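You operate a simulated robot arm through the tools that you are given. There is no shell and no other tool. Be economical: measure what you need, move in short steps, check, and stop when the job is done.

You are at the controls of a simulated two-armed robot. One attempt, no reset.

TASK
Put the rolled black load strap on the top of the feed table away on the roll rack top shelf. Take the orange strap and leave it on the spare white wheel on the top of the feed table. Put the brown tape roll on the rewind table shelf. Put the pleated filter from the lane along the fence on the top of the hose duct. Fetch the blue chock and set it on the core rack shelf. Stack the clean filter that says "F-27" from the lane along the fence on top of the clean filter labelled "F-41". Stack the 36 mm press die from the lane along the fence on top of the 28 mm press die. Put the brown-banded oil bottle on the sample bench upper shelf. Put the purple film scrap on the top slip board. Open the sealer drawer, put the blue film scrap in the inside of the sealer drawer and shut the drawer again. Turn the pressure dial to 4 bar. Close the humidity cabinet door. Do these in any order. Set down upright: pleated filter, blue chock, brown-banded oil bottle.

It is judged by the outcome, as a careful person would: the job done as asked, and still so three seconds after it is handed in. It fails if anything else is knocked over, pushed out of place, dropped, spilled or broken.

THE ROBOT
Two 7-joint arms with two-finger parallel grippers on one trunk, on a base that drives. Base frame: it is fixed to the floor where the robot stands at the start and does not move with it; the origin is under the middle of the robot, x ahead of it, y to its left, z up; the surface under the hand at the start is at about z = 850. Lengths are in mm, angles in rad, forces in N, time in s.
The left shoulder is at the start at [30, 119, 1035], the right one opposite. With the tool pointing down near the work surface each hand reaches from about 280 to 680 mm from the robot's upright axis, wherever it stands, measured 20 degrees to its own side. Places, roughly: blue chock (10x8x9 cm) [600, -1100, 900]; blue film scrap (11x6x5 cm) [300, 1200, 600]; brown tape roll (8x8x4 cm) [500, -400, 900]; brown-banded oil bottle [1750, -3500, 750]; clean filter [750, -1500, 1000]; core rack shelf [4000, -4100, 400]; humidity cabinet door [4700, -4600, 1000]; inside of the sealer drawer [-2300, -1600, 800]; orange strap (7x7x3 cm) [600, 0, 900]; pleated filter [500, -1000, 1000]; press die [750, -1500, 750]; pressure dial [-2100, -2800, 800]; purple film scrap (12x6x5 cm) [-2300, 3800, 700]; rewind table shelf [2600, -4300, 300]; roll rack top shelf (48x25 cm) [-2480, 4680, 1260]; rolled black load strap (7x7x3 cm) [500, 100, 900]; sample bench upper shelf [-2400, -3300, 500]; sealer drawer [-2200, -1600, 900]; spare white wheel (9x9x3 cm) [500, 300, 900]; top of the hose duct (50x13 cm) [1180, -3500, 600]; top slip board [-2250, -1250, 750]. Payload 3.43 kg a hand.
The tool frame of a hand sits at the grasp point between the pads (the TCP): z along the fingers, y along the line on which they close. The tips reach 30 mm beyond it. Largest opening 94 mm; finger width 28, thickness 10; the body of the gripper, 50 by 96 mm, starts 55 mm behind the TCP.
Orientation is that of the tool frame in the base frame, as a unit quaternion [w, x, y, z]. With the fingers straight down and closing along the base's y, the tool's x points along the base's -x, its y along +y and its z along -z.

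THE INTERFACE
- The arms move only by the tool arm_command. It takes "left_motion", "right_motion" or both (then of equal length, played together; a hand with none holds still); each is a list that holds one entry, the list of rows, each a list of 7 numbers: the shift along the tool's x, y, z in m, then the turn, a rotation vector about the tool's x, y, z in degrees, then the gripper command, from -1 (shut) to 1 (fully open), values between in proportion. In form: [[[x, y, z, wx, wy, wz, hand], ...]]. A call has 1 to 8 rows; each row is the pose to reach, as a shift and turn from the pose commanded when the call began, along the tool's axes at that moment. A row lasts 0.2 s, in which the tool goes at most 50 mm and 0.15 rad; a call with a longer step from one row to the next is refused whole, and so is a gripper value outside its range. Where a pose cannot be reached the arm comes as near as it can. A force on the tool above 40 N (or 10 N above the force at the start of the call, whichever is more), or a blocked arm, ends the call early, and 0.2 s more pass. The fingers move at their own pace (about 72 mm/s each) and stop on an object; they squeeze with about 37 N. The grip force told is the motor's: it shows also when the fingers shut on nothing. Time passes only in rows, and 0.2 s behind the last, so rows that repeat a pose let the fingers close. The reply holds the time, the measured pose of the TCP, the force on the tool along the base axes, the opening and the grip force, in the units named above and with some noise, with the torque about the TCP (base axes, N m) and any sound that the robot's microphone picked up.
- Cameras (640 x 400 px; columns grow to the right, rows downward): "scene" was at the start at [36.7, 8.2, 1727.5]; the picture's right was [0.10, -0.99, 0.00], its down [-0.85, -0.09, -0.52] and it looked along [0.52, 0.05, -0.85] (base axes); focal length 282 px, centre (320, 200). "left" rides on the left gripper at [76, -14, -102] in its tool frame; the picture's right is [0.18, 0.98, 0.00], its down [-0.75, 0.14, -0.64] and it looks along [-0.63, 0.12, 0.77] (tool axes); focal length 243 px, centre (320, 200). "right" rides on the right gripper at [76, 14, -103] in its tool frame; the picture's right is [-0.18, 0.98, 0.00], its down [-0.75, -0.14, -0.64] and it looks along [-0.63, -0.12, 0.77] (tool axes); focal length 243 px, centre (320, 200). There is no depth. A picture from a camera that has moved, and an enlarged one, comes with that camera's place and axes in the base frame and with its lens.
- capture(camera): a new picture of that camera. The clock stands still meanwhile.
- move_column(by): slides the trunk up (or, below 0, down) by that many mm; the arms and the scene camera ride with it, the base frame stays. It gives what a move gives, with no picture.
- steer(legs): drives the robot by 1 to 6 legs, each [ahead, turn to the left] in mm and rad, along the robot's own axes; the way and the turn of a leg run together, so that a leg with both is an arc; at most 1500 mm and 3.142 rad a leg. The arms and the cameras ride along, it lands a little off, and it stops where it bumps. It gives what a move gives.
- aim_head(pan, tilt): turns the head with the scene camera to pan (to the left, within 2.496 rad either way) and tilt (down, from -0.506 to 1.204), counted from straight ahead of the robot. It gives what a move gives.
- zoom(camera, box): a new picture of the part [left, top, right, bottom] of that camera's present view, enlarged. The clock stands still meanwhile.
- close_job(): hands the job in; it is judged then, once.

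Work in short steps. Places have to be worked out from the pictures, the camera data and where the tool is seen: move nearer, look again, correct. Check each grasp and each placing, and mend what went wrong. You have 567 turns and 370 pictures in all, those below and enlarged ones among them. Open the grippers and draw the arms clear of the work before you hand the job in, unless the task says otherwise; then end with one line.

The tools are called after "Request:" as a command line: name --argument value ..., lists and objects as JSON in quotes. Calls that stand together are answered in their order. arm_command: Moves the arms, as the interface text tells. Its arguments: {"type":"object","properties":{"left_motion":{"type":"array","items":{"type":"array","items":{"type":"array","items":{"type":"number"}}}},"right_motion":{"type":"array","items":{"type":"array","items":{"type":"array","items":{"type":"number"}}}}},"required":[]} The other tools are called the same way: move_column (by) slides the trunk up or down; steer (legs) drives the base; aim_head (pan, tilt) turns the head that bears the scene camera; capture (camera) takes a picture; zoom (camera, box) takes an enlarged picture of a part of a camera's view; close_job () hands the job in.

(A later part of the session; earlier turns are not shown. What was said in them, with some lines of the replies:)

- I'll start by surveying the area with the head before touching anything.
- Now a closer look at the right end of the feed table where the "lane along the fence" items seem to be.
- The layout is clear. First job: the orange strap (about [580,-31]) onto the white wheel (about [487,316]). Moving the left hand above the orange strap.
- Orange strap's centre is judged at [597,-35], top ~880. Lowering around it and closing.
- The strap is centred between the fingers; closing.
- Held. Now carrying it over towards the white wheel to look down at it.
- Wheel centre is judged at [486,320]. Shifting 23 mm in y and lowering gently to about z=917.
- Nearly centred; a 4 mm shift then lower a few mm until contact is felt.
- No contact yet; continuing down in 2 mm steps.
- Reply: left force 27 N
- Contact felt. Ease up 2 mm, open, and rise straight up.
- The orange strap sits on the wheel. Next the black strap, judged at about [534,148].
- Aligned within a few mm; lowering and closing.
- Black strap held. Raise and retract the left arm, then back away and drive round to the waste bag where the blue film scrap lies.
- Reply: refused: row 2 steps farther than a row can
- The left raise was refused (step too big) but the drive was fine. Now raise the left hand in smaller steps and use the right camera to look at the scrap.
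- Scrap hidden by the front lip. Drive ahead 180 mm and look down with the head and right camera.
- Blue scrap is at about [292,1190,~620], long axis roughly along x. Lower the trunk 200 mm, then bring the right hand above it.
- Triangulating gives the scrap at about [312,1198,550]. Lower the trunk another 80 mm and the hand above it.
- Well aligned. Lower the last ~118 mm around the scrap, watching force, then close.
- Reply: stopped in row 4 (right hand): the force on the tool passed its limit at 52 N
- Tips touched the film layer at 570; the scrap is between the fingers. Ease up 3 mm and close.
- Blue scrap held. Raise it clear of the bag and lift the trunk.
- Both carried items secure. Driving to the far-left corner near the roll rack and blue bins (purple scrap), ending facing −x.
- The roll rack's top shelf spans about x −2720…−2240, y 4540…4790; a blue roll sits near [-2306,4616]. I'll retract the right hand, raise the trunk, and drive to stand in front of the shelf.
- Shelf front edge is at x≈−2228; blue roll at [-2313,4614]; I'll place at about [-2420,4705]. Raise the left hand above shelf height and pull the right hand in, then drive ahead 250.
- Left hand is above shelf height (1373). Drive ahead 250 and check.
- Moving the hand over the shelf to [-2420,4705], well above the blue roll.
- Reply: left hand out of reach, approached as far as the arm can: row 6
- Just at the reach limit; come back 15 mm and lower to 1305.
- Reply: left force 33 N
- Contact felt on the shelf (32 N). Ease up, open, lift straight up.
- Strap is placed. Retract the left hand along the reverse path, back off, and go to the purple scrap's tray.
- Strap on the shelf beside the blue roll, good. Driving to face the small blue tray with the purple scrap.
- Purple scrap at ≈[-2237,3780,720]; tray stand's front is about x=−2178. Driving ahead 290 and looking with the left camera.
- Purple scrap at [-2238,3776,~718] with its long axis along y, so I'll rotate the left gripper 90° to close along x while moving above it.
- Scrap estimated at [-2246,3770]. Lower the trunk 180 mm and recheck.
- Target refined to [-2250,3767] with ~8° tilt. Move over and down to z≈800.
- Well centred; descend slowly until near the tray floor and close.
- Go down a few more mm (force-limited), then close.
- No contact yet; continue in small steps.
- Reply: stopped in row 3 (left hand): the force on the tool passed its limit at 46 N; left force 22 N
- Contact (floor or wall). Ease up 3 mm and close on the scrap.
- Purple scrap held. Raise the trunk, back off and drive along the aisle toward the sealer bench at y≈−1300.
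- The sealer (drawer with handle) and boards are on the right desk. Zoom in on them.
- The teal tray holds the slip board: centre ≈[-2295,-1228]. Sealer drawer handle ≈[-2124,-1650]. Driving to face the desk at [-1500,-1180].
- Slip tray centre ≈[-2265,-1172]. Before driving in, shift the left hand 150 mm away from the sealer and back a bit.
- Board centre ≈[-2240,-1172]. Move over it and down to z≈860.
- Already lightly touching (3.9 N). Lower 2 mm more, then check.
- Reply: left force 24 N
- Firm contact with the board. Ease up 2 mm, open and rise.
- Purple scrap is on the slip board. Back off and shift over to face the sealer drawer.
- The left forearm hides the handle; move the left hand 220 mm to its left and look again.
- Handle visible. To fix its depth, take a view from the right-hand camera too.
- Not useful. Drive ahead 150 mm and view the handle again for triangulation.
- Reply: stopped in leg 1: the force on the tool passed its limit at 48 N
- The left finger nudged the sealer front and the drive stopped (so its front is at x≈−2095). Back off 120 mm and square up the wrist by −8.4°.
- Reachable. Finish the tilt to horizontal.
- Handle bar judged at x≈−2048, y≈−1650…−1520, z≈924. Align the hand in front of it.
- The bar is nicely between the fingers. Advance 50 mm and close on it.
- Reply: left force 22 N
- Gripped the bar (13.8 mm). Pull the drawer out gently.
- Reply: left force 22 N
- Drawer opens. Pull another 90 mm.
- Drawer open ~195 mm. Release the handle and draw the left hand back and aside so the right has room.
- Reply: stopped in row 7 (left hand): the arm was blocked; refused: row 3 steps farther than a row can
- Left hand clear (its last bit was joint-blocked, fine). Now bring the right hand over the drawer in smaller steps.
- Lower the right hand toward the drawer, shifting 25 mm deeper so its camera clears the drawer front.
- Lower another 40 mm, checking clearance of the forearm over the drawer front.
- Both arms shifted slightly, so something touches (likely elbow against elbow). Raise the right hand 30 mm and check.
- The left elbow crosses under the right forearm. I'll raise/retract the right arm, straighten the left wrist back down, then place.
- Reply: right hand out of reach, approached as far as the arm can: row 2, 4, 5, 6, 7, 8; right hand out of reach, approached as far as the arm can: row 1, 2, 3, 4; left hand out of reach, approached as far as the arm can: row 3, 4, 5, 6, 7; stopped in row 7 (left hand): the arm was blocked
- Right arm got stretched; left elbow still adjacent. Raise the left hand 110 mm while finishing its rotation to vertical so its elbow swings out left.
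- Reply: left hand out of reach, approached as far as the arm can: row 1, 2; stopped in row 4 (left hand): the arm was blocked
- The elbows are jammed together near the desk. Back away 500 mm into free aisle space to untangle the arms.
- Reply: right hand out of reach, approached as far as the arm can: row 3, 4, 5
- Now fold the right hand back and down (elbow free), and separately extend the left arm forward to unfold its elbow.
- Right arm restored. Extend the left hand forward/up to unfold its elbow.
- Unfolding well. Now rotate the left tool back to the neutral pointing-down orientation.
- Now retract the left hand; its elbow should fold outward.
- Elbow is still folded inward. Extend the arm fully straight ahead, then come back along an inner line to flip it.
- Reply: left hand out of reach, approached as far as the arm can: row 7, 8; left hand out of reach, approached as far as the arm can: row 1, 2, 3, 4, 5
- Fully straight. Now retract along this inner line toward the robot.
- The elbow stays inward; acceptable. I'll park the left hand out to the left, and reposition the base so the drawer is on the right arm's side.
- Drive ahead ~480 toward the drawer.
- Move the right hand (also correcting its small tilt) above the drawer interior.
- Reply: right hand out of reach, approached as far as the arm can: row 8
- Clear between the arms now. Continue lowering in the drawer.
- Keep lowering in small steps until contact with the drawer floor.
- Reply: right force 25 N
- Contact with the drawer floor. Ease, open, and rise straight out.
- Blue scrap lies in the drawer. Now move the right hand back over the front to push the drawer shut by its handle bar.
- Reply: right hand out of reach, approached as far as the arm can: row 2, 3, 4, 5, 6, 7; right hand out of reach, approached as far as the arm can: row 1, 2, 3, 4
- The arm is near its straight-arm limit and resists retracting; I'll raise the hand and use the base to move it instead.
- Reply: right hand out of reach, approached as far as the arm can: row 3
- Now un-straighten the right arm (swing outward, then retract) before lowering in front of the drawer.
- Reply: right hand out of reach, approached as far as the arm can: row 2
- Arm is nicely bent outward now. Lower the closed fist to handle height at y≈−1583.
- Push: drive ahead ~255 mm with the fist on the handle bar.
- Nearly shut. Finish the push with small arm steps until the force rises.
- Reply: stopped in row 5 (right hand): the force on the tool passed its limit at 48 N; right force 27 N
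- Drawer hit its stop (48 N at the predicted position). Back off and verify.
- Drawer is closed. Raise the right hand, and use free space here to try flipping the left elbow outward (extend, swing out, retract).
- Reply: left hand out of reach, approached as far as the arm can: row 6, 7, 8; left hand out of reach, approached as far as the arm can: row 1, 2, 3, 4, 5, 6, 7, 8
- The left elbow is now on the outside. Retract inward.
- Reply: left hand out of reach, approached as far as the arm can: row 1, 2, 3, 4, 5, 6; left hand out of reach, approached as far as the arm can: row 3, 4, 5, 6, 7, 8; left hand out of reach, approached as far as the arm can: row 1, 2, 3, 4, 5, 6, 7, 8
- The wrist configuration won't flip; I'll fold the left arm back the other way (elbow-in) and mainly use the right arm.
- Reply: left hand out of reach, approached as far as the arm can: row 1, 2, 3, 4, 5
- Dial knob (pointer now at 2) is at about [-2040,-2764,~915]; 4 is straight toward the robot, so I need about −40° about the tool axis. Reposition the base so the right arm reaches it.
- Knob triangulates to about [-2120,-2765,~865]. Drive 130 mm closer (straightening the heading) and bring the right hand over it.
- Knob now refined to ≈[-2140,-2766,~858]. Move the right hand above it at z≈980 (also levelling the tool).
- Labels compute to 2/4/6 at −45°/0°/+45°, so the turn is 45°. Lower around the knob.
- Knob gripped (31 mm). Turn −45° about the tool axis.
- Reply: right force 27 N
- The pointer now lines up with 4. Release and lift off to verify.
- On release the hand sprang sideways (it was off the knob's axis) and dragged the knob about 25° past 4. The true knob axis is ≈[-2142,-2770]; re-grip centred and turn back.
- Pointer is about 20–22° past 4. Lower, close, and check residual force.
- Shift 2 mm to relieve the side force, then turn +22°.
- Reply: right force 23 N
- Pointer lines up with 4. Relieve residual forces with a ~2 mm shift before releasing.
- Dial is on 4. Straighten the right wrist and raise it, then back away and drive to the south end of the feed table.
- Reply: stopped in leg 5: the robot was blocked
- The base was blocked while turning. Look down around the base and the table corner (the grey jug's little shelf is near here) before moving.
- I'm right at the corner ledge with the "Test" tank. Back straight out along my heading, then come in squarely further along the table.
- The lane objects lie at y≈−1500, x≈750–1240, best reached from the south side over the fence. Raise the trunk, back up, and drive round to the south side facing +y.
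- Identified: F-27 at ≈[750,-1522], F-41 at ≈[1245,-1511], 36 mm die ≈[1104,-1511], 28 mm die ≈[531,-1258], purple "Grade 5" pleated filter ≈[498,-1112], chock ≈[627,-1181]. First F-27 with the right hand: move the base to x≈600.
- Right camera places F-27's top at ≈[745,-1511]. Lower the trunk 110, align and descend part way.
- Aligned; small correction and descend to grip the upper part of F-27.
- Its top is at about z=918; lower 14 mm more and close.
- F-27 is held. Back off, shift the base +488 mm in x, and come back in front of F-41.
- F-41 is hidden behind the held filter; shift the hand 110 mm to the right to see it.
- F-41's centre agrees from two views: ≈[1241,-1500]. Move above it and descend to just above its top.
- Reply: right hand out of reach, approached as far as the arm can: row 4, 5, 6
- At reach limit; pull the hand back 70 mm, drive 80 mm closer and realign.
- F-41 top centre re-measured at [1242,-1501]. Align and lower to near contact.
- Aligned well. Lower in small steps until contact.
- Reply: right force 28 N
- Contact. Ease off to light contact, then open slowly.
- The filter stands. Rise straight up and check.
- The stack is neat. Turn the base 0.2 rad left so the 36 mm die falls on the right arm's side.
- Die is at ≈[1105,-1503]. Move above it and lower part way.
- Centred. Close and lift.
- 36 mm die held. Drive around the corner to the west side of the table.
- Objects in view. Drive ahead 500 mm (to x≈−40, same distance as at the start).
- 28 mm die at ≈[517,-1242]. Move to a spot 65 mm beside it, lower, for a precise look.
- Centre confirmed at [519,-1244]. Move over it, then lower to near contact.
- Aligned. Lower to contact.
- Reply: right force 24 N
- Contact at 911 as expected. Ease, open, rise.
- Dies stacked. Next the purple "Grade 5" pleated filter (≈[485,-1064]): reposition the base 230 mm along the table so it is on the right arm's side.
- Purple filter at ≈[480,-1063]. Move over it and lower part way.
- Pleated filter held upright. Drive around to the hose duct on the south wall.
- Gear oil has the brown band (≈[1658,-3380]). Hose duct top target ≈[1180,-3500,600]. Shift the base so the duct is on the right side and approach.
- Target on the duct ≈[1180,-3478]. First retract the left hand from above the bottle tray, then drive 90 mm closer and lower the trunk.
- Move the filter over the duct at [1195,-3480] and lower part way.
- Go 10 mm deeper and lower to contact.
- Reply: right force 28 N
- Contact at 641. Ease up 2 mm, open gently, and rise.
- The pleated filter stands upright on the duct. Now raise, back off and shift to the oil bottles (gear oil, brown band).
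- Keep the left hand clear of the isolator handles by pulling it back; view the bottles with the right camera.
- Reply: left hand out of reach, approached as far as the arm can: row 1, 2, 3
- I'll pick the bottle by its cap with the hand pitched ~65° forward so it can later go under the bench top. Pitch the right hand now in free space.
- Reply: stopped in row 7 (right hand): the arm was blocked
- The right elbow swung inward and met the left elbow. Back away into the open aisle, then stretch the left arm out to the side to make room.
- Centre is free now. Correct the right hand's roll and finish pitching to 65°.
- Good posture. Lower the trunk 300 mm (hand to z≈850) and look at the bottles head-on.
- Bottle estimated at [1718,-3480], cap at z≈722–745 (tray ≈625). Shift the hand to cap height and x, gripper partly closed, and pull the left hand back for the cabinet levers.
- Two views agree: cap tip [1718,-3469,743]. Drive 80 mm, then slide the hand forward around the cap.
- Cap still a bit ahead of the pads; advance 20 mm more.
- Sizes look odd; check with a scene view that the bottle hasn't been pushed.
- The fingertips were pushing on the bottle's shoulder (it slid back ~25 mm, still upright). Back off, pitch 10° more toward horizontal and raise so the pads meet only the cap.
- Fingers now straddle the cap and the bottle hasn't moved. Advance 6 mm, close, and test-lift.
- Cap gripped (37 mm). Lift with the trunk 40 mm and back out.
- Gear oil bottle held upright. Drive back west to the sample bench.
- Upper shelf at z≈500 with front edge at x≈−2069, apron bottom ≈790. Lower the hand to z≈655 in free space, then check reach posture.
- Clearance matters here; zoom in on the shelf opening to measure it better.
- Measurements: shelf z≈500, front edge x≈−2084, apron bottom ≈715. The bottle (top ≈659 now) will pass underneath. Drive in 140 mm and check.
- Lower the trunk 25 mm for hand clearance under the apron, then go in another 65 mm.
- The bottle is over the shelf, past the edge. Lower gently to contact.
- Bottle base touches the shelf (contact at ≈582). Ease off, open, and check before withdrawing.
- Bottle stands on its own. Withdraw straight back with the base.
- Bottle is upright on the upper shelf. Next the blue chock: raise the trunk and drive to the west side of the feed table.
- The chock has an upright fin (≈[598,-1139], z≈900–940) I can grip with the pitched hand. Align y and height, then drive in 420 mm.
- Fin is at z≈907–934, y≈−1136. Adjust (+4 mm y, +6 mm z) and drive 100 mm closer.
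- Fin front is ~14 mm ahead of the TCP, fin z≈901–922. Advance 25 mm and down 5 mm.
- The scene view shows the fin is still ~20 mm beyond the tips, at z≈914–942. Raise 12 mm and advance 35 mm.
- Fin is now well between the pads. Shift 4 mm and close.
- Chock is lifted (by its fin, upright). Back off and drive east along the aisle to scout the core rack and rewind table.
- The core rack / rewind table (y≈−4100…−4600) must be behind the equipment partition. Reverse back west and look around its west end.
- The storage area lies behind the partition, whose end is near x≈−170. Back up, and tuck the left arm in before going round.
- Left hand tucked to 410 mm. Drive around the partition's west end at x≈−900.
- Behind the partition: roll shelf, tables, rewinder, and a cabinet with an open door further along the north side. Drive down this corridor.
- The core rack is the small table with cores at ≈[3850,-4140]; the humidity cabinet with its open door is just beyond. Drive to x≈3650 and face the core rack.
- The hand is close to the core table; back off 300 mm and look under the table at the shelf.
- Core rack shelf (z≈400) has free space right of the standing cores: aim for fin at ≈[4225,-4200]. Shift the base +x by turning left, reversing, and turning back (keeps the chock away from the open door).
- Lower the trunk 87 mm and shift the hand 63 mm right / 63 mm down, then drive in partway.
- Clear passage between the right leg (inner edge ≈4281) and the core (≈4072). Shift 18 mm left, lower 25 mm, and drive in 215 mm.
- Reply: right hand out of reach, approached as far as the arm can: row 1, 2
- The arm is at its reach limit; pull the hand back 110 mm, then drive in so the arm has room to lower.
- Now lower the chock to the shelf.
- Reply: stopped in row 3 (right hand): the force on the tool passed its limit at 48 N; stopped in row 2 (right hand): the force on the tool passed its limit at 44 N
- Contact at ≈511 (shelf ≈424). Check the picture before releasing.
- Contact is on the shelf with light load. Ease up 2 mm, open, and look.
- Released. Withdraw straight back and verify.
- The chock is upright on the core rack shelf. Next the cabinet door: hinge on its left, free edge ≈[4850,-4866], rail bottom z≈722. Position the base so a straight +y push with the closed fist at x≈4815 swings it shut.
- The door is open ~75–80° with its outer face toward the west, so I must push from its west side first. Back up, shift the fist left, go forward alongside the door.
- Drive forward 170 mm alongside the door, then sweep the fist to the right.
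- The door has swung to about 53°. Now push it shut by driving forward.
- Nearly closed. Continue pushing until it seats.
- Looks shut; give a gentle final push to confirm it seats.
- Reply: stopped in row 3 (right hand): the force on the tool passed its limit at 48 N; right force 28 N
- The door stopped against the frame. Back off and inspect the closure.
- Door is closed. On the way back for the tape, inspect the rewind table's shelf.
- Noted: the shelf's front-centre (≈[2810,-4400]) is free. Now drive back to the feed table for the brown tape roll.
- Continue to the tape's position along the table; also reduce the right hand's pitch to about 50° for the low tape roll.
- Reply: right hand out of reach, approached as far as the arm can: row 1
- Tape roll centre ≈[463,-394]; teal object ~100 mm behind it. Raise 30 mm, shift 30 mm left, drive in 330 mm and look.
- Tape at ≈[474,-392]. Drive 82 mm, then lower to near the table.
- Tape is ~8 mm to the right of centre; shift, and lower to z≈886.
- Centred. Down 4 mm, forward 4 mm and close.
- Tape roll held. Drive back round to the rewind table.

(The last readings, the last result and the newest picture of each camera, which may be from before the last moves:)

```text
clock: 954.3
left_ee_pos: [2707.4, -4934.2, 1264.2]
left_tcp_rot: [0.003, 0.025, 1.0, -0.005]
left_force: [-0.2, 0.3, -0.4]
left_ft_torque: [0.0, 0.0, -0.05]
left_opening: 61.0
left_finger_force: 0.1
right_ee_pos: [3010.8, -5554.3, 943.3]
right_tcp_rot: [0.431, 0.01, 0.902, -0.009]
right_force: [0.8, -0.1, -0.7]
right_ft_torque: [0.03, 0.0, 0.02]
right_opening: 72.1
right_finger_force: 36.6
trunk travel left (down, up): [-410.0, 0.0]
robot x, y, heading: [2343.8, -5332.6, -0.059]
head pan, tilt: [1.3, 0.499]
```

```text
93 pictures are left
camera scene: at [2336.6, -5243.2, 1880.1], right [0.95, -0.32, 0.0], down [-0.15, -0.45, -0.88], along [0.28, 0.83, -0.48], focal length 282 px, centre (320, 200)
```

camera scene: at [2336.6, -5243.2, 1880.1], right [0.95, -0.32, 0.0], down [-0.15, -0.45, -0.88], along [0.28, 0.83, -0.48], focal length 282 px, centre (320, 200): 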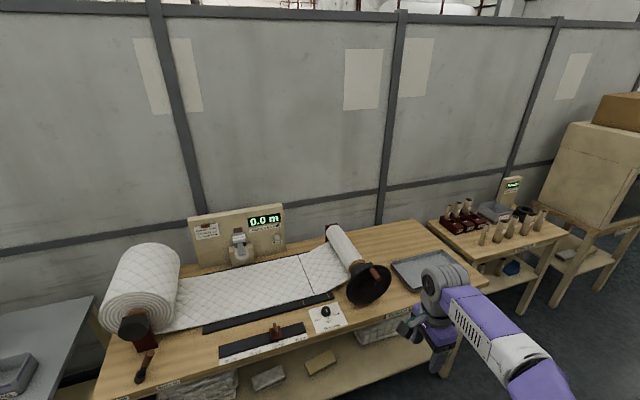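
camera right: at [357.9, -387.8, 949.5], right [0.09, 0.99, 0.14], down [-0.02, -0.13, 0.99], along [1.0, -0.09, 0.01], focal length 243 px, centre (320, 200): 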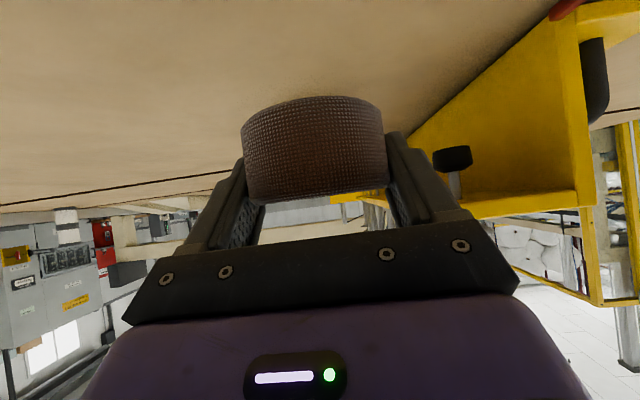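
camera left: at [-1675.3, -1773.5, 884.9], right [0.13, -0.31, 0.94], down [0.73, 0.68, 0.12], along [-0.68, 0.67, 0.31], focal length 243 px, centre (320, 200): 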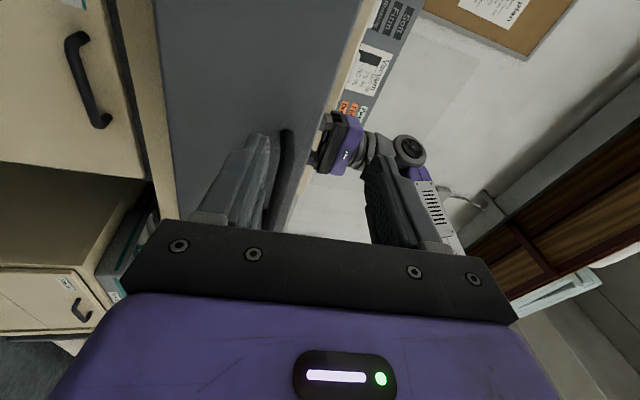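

Gap on the shelf at x≈2718–2903 (between the yellow pad and the big pads). Position to face it.

Request:
steer --legs '[[260, 0], [0, 1.63], [-60, 0]]'

Request:
move_column --by -400

Request:
aim_head --pan -0.3 --tilt 0.5

Request:
capture --camera "scene"

Request:
capture --camera "right"

```text
clock: 960.7
left_ee_pos: [2180.2, -5063.5, 1264.4]
left_tcp_rot: [-0.006, 0.711, -0.704, 0.002]
left_force: [0.4, -0.6, -0.1]
left_ft_torque: [0.02, -0.02, 0.0]
left_opening: 60.9
left_finger_force: 0.0
right_ee_pos: [2782.3, -4724.0, 943.9]
right_tcp_rot: [-0.303, 0.649, -0.627, -0.307]
right_force: [0.1, -0.4, -1.0]
right_ft_torque: [-0.02, 0.0, 0.01]
right_opening: 72.2
right_finger_force: 37.1
trunk travel left (down, up): [-410.0, 0.0]
robot x, y, heading: [2595.6, -5407.1, 1.57]
head pan, tilt: [1.3, 0.499]
```

```text
clock: 964.6
left_ee_pos: [2180.5, -5062.9, 864.6]
left_tcp_rot: [-0.006, 0.71, -0.704, 0.001]
left_force: [0.8, 0.1, -0.7]
left_ft_torque: [-0.03, 0.02, 0.02]
left_opening: 61.1
left_finger_force: 0.1
right_ee_pos: [2782.4, -4724.3, 542.9]
right_tcp_rot: [-0.303, 0.648, -0.627, -0.307]
right_force: [0.0, 0.1, -0.3]
right_ft_torque: [0.0, -0.01, 0.0]
right_opening: 72.4
right_finger_force: 36.4
trunk travel left (down, up): [-10.0, 400.0]
robot x, y, heading: [2602.2, -5412.1, 1.574]
head pan, tilt: [1.3, 0.499]
```

```text
clock: 966.2
left_ee_pos: [2180.1, -5064.2, 864.6]
left_tcp_rot: [-0.006, 0.711, -0.704, 0.0]
left_force: [-0.3, -0.8, 1.1]
left_ft_torque: [0.0, 0.0, 0.02]
left_opening: 61.1
left_finger_force: 0.1
right_ee_pos: [2782.0, -4723.7, 543.2]
right_tcp_rot: [-0.303, 0.649, -0.627, -0.307]
right_force: [-0.2, 0.4, -0.7]
right_ft_torque: [0.01, 0.02, 0.01]
right_opening: 72.3
right_finger_force: 37.4
trunk travel left (down, up): [-10.0, 400.0]
robot x, y, heading: [2595.0, -5408.7, 1.572]
head pan, tilt: [-0.3, 0.499]
```

```text
92 pictures are left
camera scene: at [2624.5, -5350.1, 1480.1], right [0.96, -0.29, 0.0], down [-0.14, -0.46, -0.88], along [0.26, 0.84, -0.48], focal length 282 px, centre (320, 200)
```

scene: 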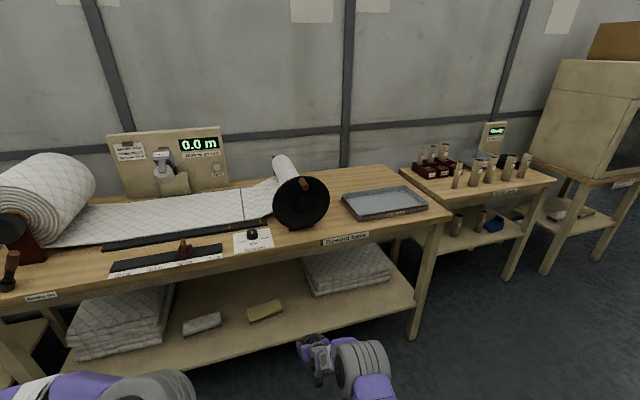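

```text
91 pictures are left
camera right: at [2771.1, -4851.5, 549.0], right [-0.99, 0.09, 0.14], down [0.13, -0.02, 0.99], along [0.09, 1.0, 0.01], focal length 243 px, centre (320, 200)
```

right: 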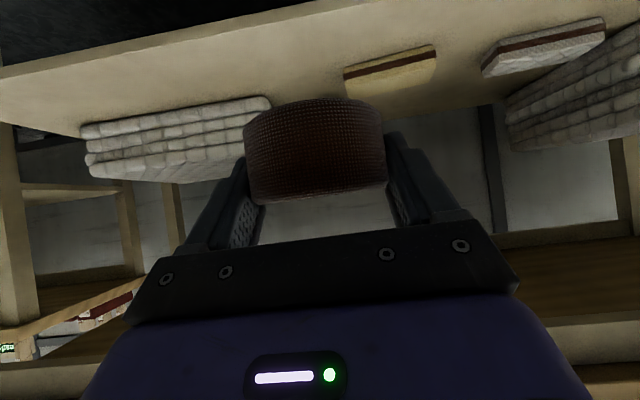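

Shelf front edge y≈−4515, z≈300; free strip in front of the pads. Lower the hand to z≈370 (pulling back 100 mm for reach).

Request:
arm_command --right_motion '[[[0.039, 0, 0.007, 0, 0, 0, -1], [0.079, 0, 0.014, 0, 0, 0, -1], [0.118, 0, 0.021, 0, 0, 0, -1], [0.158, 0, 0.028, 0, 0, 0, -1], [0.197, 0, 0.0346, 0, 0, 0, -1]]]'

Request:
steer --legs '[[250, 0]]'

Request:
capture --camera "right"

Request:
capture --camera "scene"

```text
clock: 967.4
left_ee_pos: [2181.3, -5064.7, 864.8]
left_tcp_rot: [-0.006, 0.71, -0.704, 0.001]
left_force: [-0.5, -0.1, 0.5]
left_ft_torque: [0.0, -0.01, 0.0]
left_opening: 60.9
left_finger_force: 0.1
right_ee_pos: [2789.7, -4820.7, 367.2]
right_tcp_rot: [-0.303, 0.649, -0.626, -0.308]
right_force: [-0.4, 0.0, -1.0]
right_ft_torque: [-0.01, -0.03, 0.01]
right_opening: 72.5
right_finger_force: 36.5
trunk travel left (down, up): [-10.0, 400.0]
robot x, y, heading: [2597.4, -5406.8, 1.569]
head pan, tilt: [-0.3, 0.499]
```

```text
clock: 969.3
left_ee_pos: [2180.1, -4808.2, 862.6]
left_tcp_rot: [-0.006, 0.71, -0.704, 0.001]
left_force: [0.2, 0.0, -0.8]
left_ft_torque: [-0.02, 0.0, 0.0]
left_opening: 61.1
left_finger_force: 0.0
right_ee_pos: [2789.7, -4566.4, 366.4]
right_tcp_rot: [-0.303, 0.649, -0.626, -0.308]
right_force: [-0.4, -0.5, -0.4]
right_ft_torque: [-0.02, -0.02, -0.02]
right_opening: 72.2
right_finger_force: 37.2
trunk travel left (down, up): [-10.0, 400.0]
robot x, y, heading: [2596.7, -5154.3, 1.574]
head pan, tilt: [-0.3, 0.499]
```

```text
90 pictures are left
camera right: at [2778.3, -4694.8, 372.9], right [-0.99, 0.09, 0.14], down [0.13, -0.02, 0.99], along [0.09, 1.0, 0.01], focal length 243 px, centre (320, 200)
```

right: 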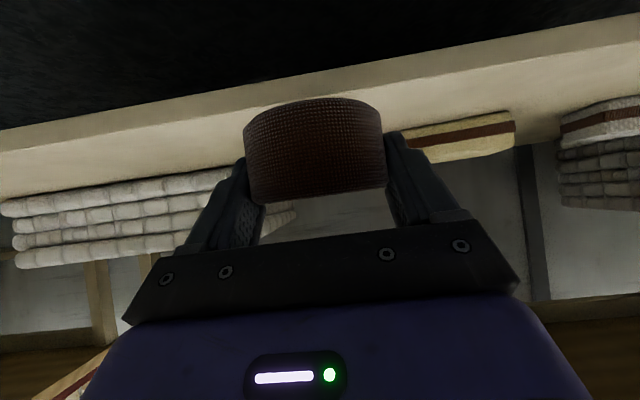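

```text
89 pictures are left
camera scene: at [2624.3, -5095.8, 1480.0], right [0.96, -0.29, 0.0], down [-0.14, -0.46, -0.88], along [0.26, 0.84, -0.48], focal length 282 px, centre (320, 200)
```

scene: 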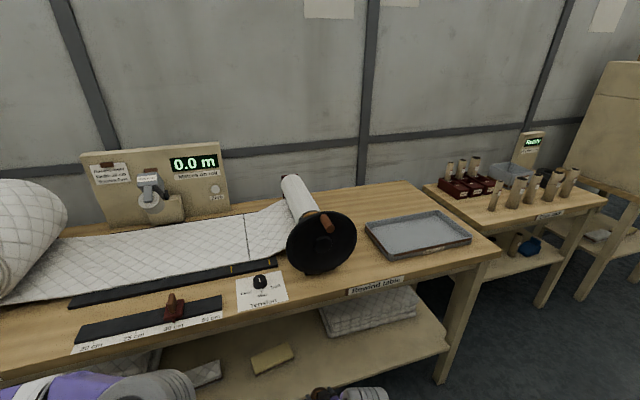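

Clear to go in: drive 140 mm so the tape is over the shelf.

Request:
steer --legs '[[145, 0]]'

Request:
capture --camera "right"

```text
clock: 970.6
left_ee_pos: [2181.4, -4658.5, 864.2]
left_tcp_rot: [-0.006, 0.708, -0.706, 0.001]
left_force: [0.8, 0.2, -0.3]
left_ft_torque: [-0.02, -0.01, 0.01]
left_opening: 61.1
left_finger_force: 0.0
right_ee_pos: [2792.4, -4420.9, 367.9]
right_tcp_rot: [-0.303, 0.647, -0.629, -0.306]
right_force: [-0.7, 1.0, -0.3]
right_ft_torque: [0.01, -0.01, -0.01]
right_opening: 72.1
right_finger_force: 37.2
trunk travel left (down, up): [-10.0, 400.0]
robot x, y, heading: [2597.7, -5006.2, 1.57]
head pan, tilt: [-0.3, 0.499]
```

```text
88 pictures are left
camera right: at [2780.5, -4548.2, 372.8], right [-0.99, 0.09, 0.14], down [0.13, -0.02, 0.99], along [0.09, 1.0, 0.01], focal length 243 px, centre (320, 200)
```

right: 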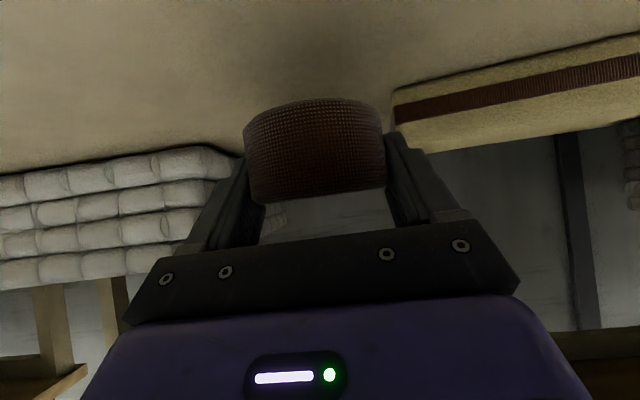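

Over the shelf with clearance. Lower to contact.

Request:
arm_command --right_motion '[[[0.0115, 0, 0.0096, 0, 0, 0, -1], [0.0195, 0, 0.0164, 0, 0, 0, -1], [0.0222, 0, 0.0186, 0, 0, 0, -1], [0.0245, 0, 0.0206, 0, 0, 0, -1], [0.0268, 0, 0.0225, 0, 0, 0, -1], [0.0291, 0, 0.0244, 0, 0, 0, -1]]]'

```text
clock: 972.0
left_ee_pos: [2182.2, -4662.3, 866.2]
left_tcp_rot: [-0.006, 0.708, -0.706, 0.0]
left_force: [-0.1, 0.2, 0.3]
left_ft_torque: [-0.01, -0.01, 0.01]
left_opening: 60.7
left_finger_force: 0.1
right_ee_pos: [2792.5, -4418.7, 333.7]
right_tcp_rot: [-0.307, 0.646, -0.627, -0.309]
right_force: [1.5, -11.5, 24.2]
right_ft_torque: [-0.85, 0.08, 0.06]
right_opening: 72.1
right_finger_force: 36.7
trunk travel left (down, up): [-10.0, 400.0]
robot x, y, heading: [2601.1, -5004.1, 1.569]
head pan, tilt: [-0.3, 0.499]
```

Contact at 334 as predicted. Ease 2 mm, open and check.

Request:
arm_command --right_motion '[[[-0.002, 0, -0.0016, 0, 0, 0, -1], [-0.002, 0, -0.0016, 0, 0, 0, 0.7], [-0.002, 0, -0.0016, 0, 0, 0, 1], [-0.002, 0, -0.0016, 0, 0, 0, 1]]]'

Request:
capture --camera "right"

```text
clock: 973.0
left_ee_pos: [2181.6, -4658.4, 864.2]
left_tcp_rot: [-0.005, 0.708, -0.706, 0.0]
left_force: [-0.2, 0.7, -1.0]
left_ft_torque: [0.02, 0.02, 0.03]
left_opening: 61.2
left_finger_force: 0.0
right_ee_pos: [2790.9, -4419.7, 333.2]
right_tcp_rot: [-0.302, 0.648, -0.629, -0.306]
right_force: [0.1, -0.5, 0.7]
right_ft_torque: [0.0, 0.0, -0.01]
right_opening: 93.9
right_finger_force: 0.1
trunk travel left (down, up): [-10.0, 400.0]
robot x, y, heading: [2597.7, -5007.1, 1.565]
head pan, tilt: [-0.3, 0.499]
```

```text
87 pictures are left
camera right: at [2779.7, -4548.0, 338.0], right [-0.99, 0.09, 0.14], down [0.13, -0.02, 0.99], along [0.09, 1.0, 0.01], focal length 243 px, centre (320, 200)
```

right: 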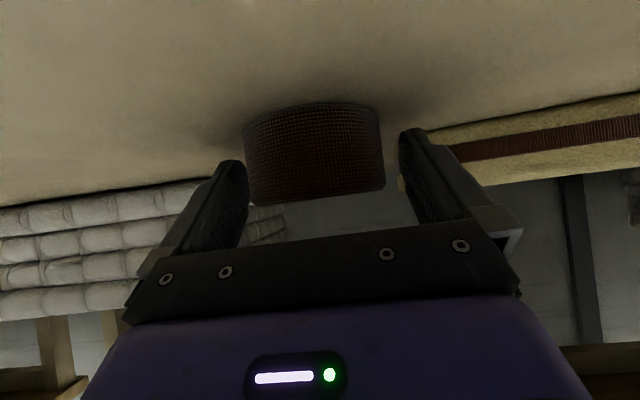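

Released flat on the shelf. Lift the hand 50 mm straight up, then back out and inspect.

Request:
arm_command --right_motion '[[[-0.019, 0, -0.016, 0, 0, 0, 1], [-0.0385, 0, -0.032, 0, 0, 0, 1]]]'

Request:
steer --legs '[[-450, 0]]'

Request:
capture --camera "scene"

Request:
zoom --camera "scene" --box '[160, 230, 420, 390]'

```text
clock: 973.6
left_ee_pos: [2182.2, -4658.6, 865.2]
left_tcp_rot: [-0.006, 0.708, -0.706, 0.001]
left_force: [-0.7, -0.3, -0.3]
left_ft_torque: [0.01, -0.02, 0.0]
left_opening: 61.1
left_finger_force: 0.0
right_ee_pos: [2791.0, -4419.8, 381.5]
right_tcp_rot: [-0.303, 0.647, -0.629, -0.306]
right_force: [0.1, -0.2, 0.4]
right_ft_torque: [0.03, 0.01, -0.01]
right_opening: 94.2
right_finger_force: 0.0
trunk travel left (down, up): [-10.0, 400.0]
robot x, y, heading: [2600.2, -5007.2, 1.57]
head pan, tilt: [-0.3, 0.499]
```

```text
clock: 976.4
left_ee_pos: [2180.2, -5113.5, 864.9]
left_tcp_rot: [-0.005, 0.708, -0.707, 0.001]
left_force: [-0.3, 1.3, 0.2]
left_ft_torque: [0.02, -0.04, 0.0]
left_opening: 61.3
left_finger_force: 0.0
right_ee_pos: [2790.3, -4873.6, 382.5]
right_tcp_rot: [-0.303, 0.647, -0.629, -0.306]
right_force: [0.2, 0.7, 0.6]
right_ft_torque: [-0.02, 0.02, 0.03]
right_opening: 94.2
right_finger_force: 0.2
trunk travel left (down, up): [-10.0, 400.0]
robot x, y, heading: [2593.9, -5462.2, 1.562]
head pan, tilt: [-0.3, 0.499]
```

```text
86 pictures are left
camera scene: at [2622.9, -5403.0, 1480.1], right [0.95, -0.3, 0.0], down [-0.14, -0.46, -0.88], along [0.26, 0.84, -0.48], focal length 282 px, centre (320, 200)
```

scene: 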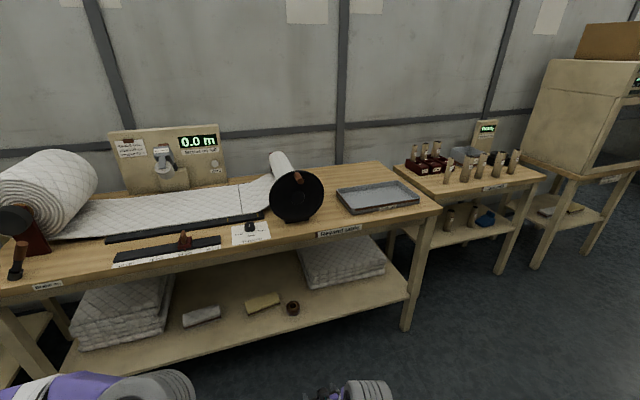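

```text
2.46 times, centred on (290, 310) of scene
camera zoom: at [2622.9, -5403.0, 1480.1], right [0.95, -0.3, 0.0], down [-0.14, -0.46, -0.88], along [0.26, 0.84, -0.48], focal length 694 px, centre (394, -71)
```

zoom: 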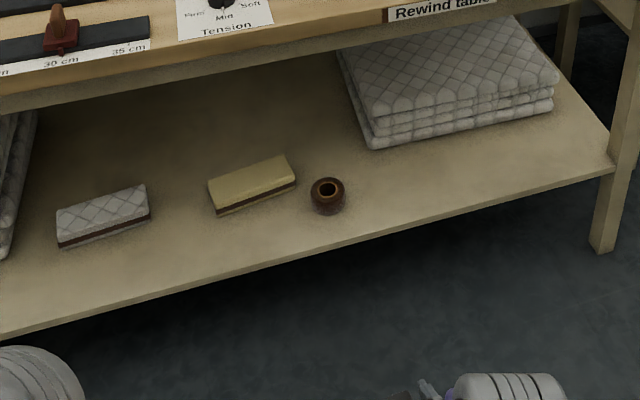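

All placements check out: the tape roll sits flat on the rewind table shelf, with the cabinet door shut beyond it. Open the left gripper too, with both arms clear, before handing in.

Request:
arm_command --left_motion '[[[0, 0, 0, 0, 0, 0, 1], [0, 0, 0, 0, 0, 0, 1], [0, 0, 0, 0, 0, 0, 1]]]'

Request:
zoom --camera "scene" --box '[380, 20, 640, 280]'

```text
clock: 977.2
left_ee_pos: [2182.1, -5111.7, 865.6]
left_tcp_rot: [-0.006, 0.707, -0.707, 0.0]
left_force: [-0.3, -0.7, -0.4]
left_ft_torque: [-0.01, 0.01, -0.03]
left_opening: 94.1
left_finger_force: 0.1
right_ee_pos: [2788.4, -4873.7, 383.0]
right_tcp_rot: [-0.304, 0.647, -0.629, -0.307]
right_force: [-0.2, 0.5, 0.1]
right_ft_torque: [0.01, 0.02, 0.04]
right_opening: 94.2
right_finger_force: 0.0
trunk travel left (down, up): [-10.0, 400.0]
robot x, y, heading: [2598.5, -5455.1, 1.563]
head pan, tilt: [-0.3, 0.499]
```

```text
1.54 times, centred on (510, 150) of scene
camera zoom: at [2622.9, -5402.7, 1480.1], right [0.95, -0.3, 0.0], down [-0.14, -0.46, -0.88], along [0.26, 0.84, -0.48], focal length 434 px, centre (28, 277)
```

zoom: 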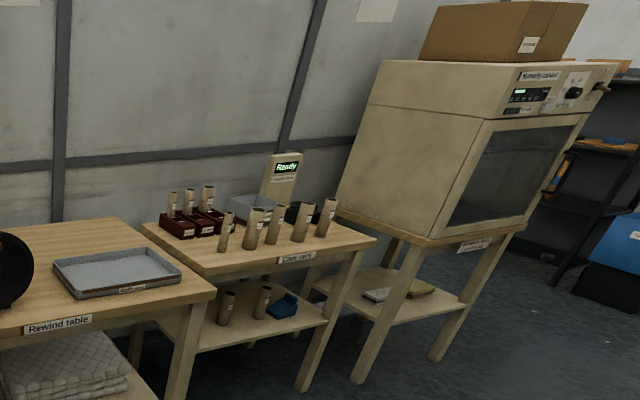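

The door is flush, the chock stands upright on the core rack shelf, and the arms are clear, so I'm handing in.

Request:
close_job

```text
The job is handed in.
```

All twelve tasks are done and the job is handed in, with both grippers open and the arms clear.
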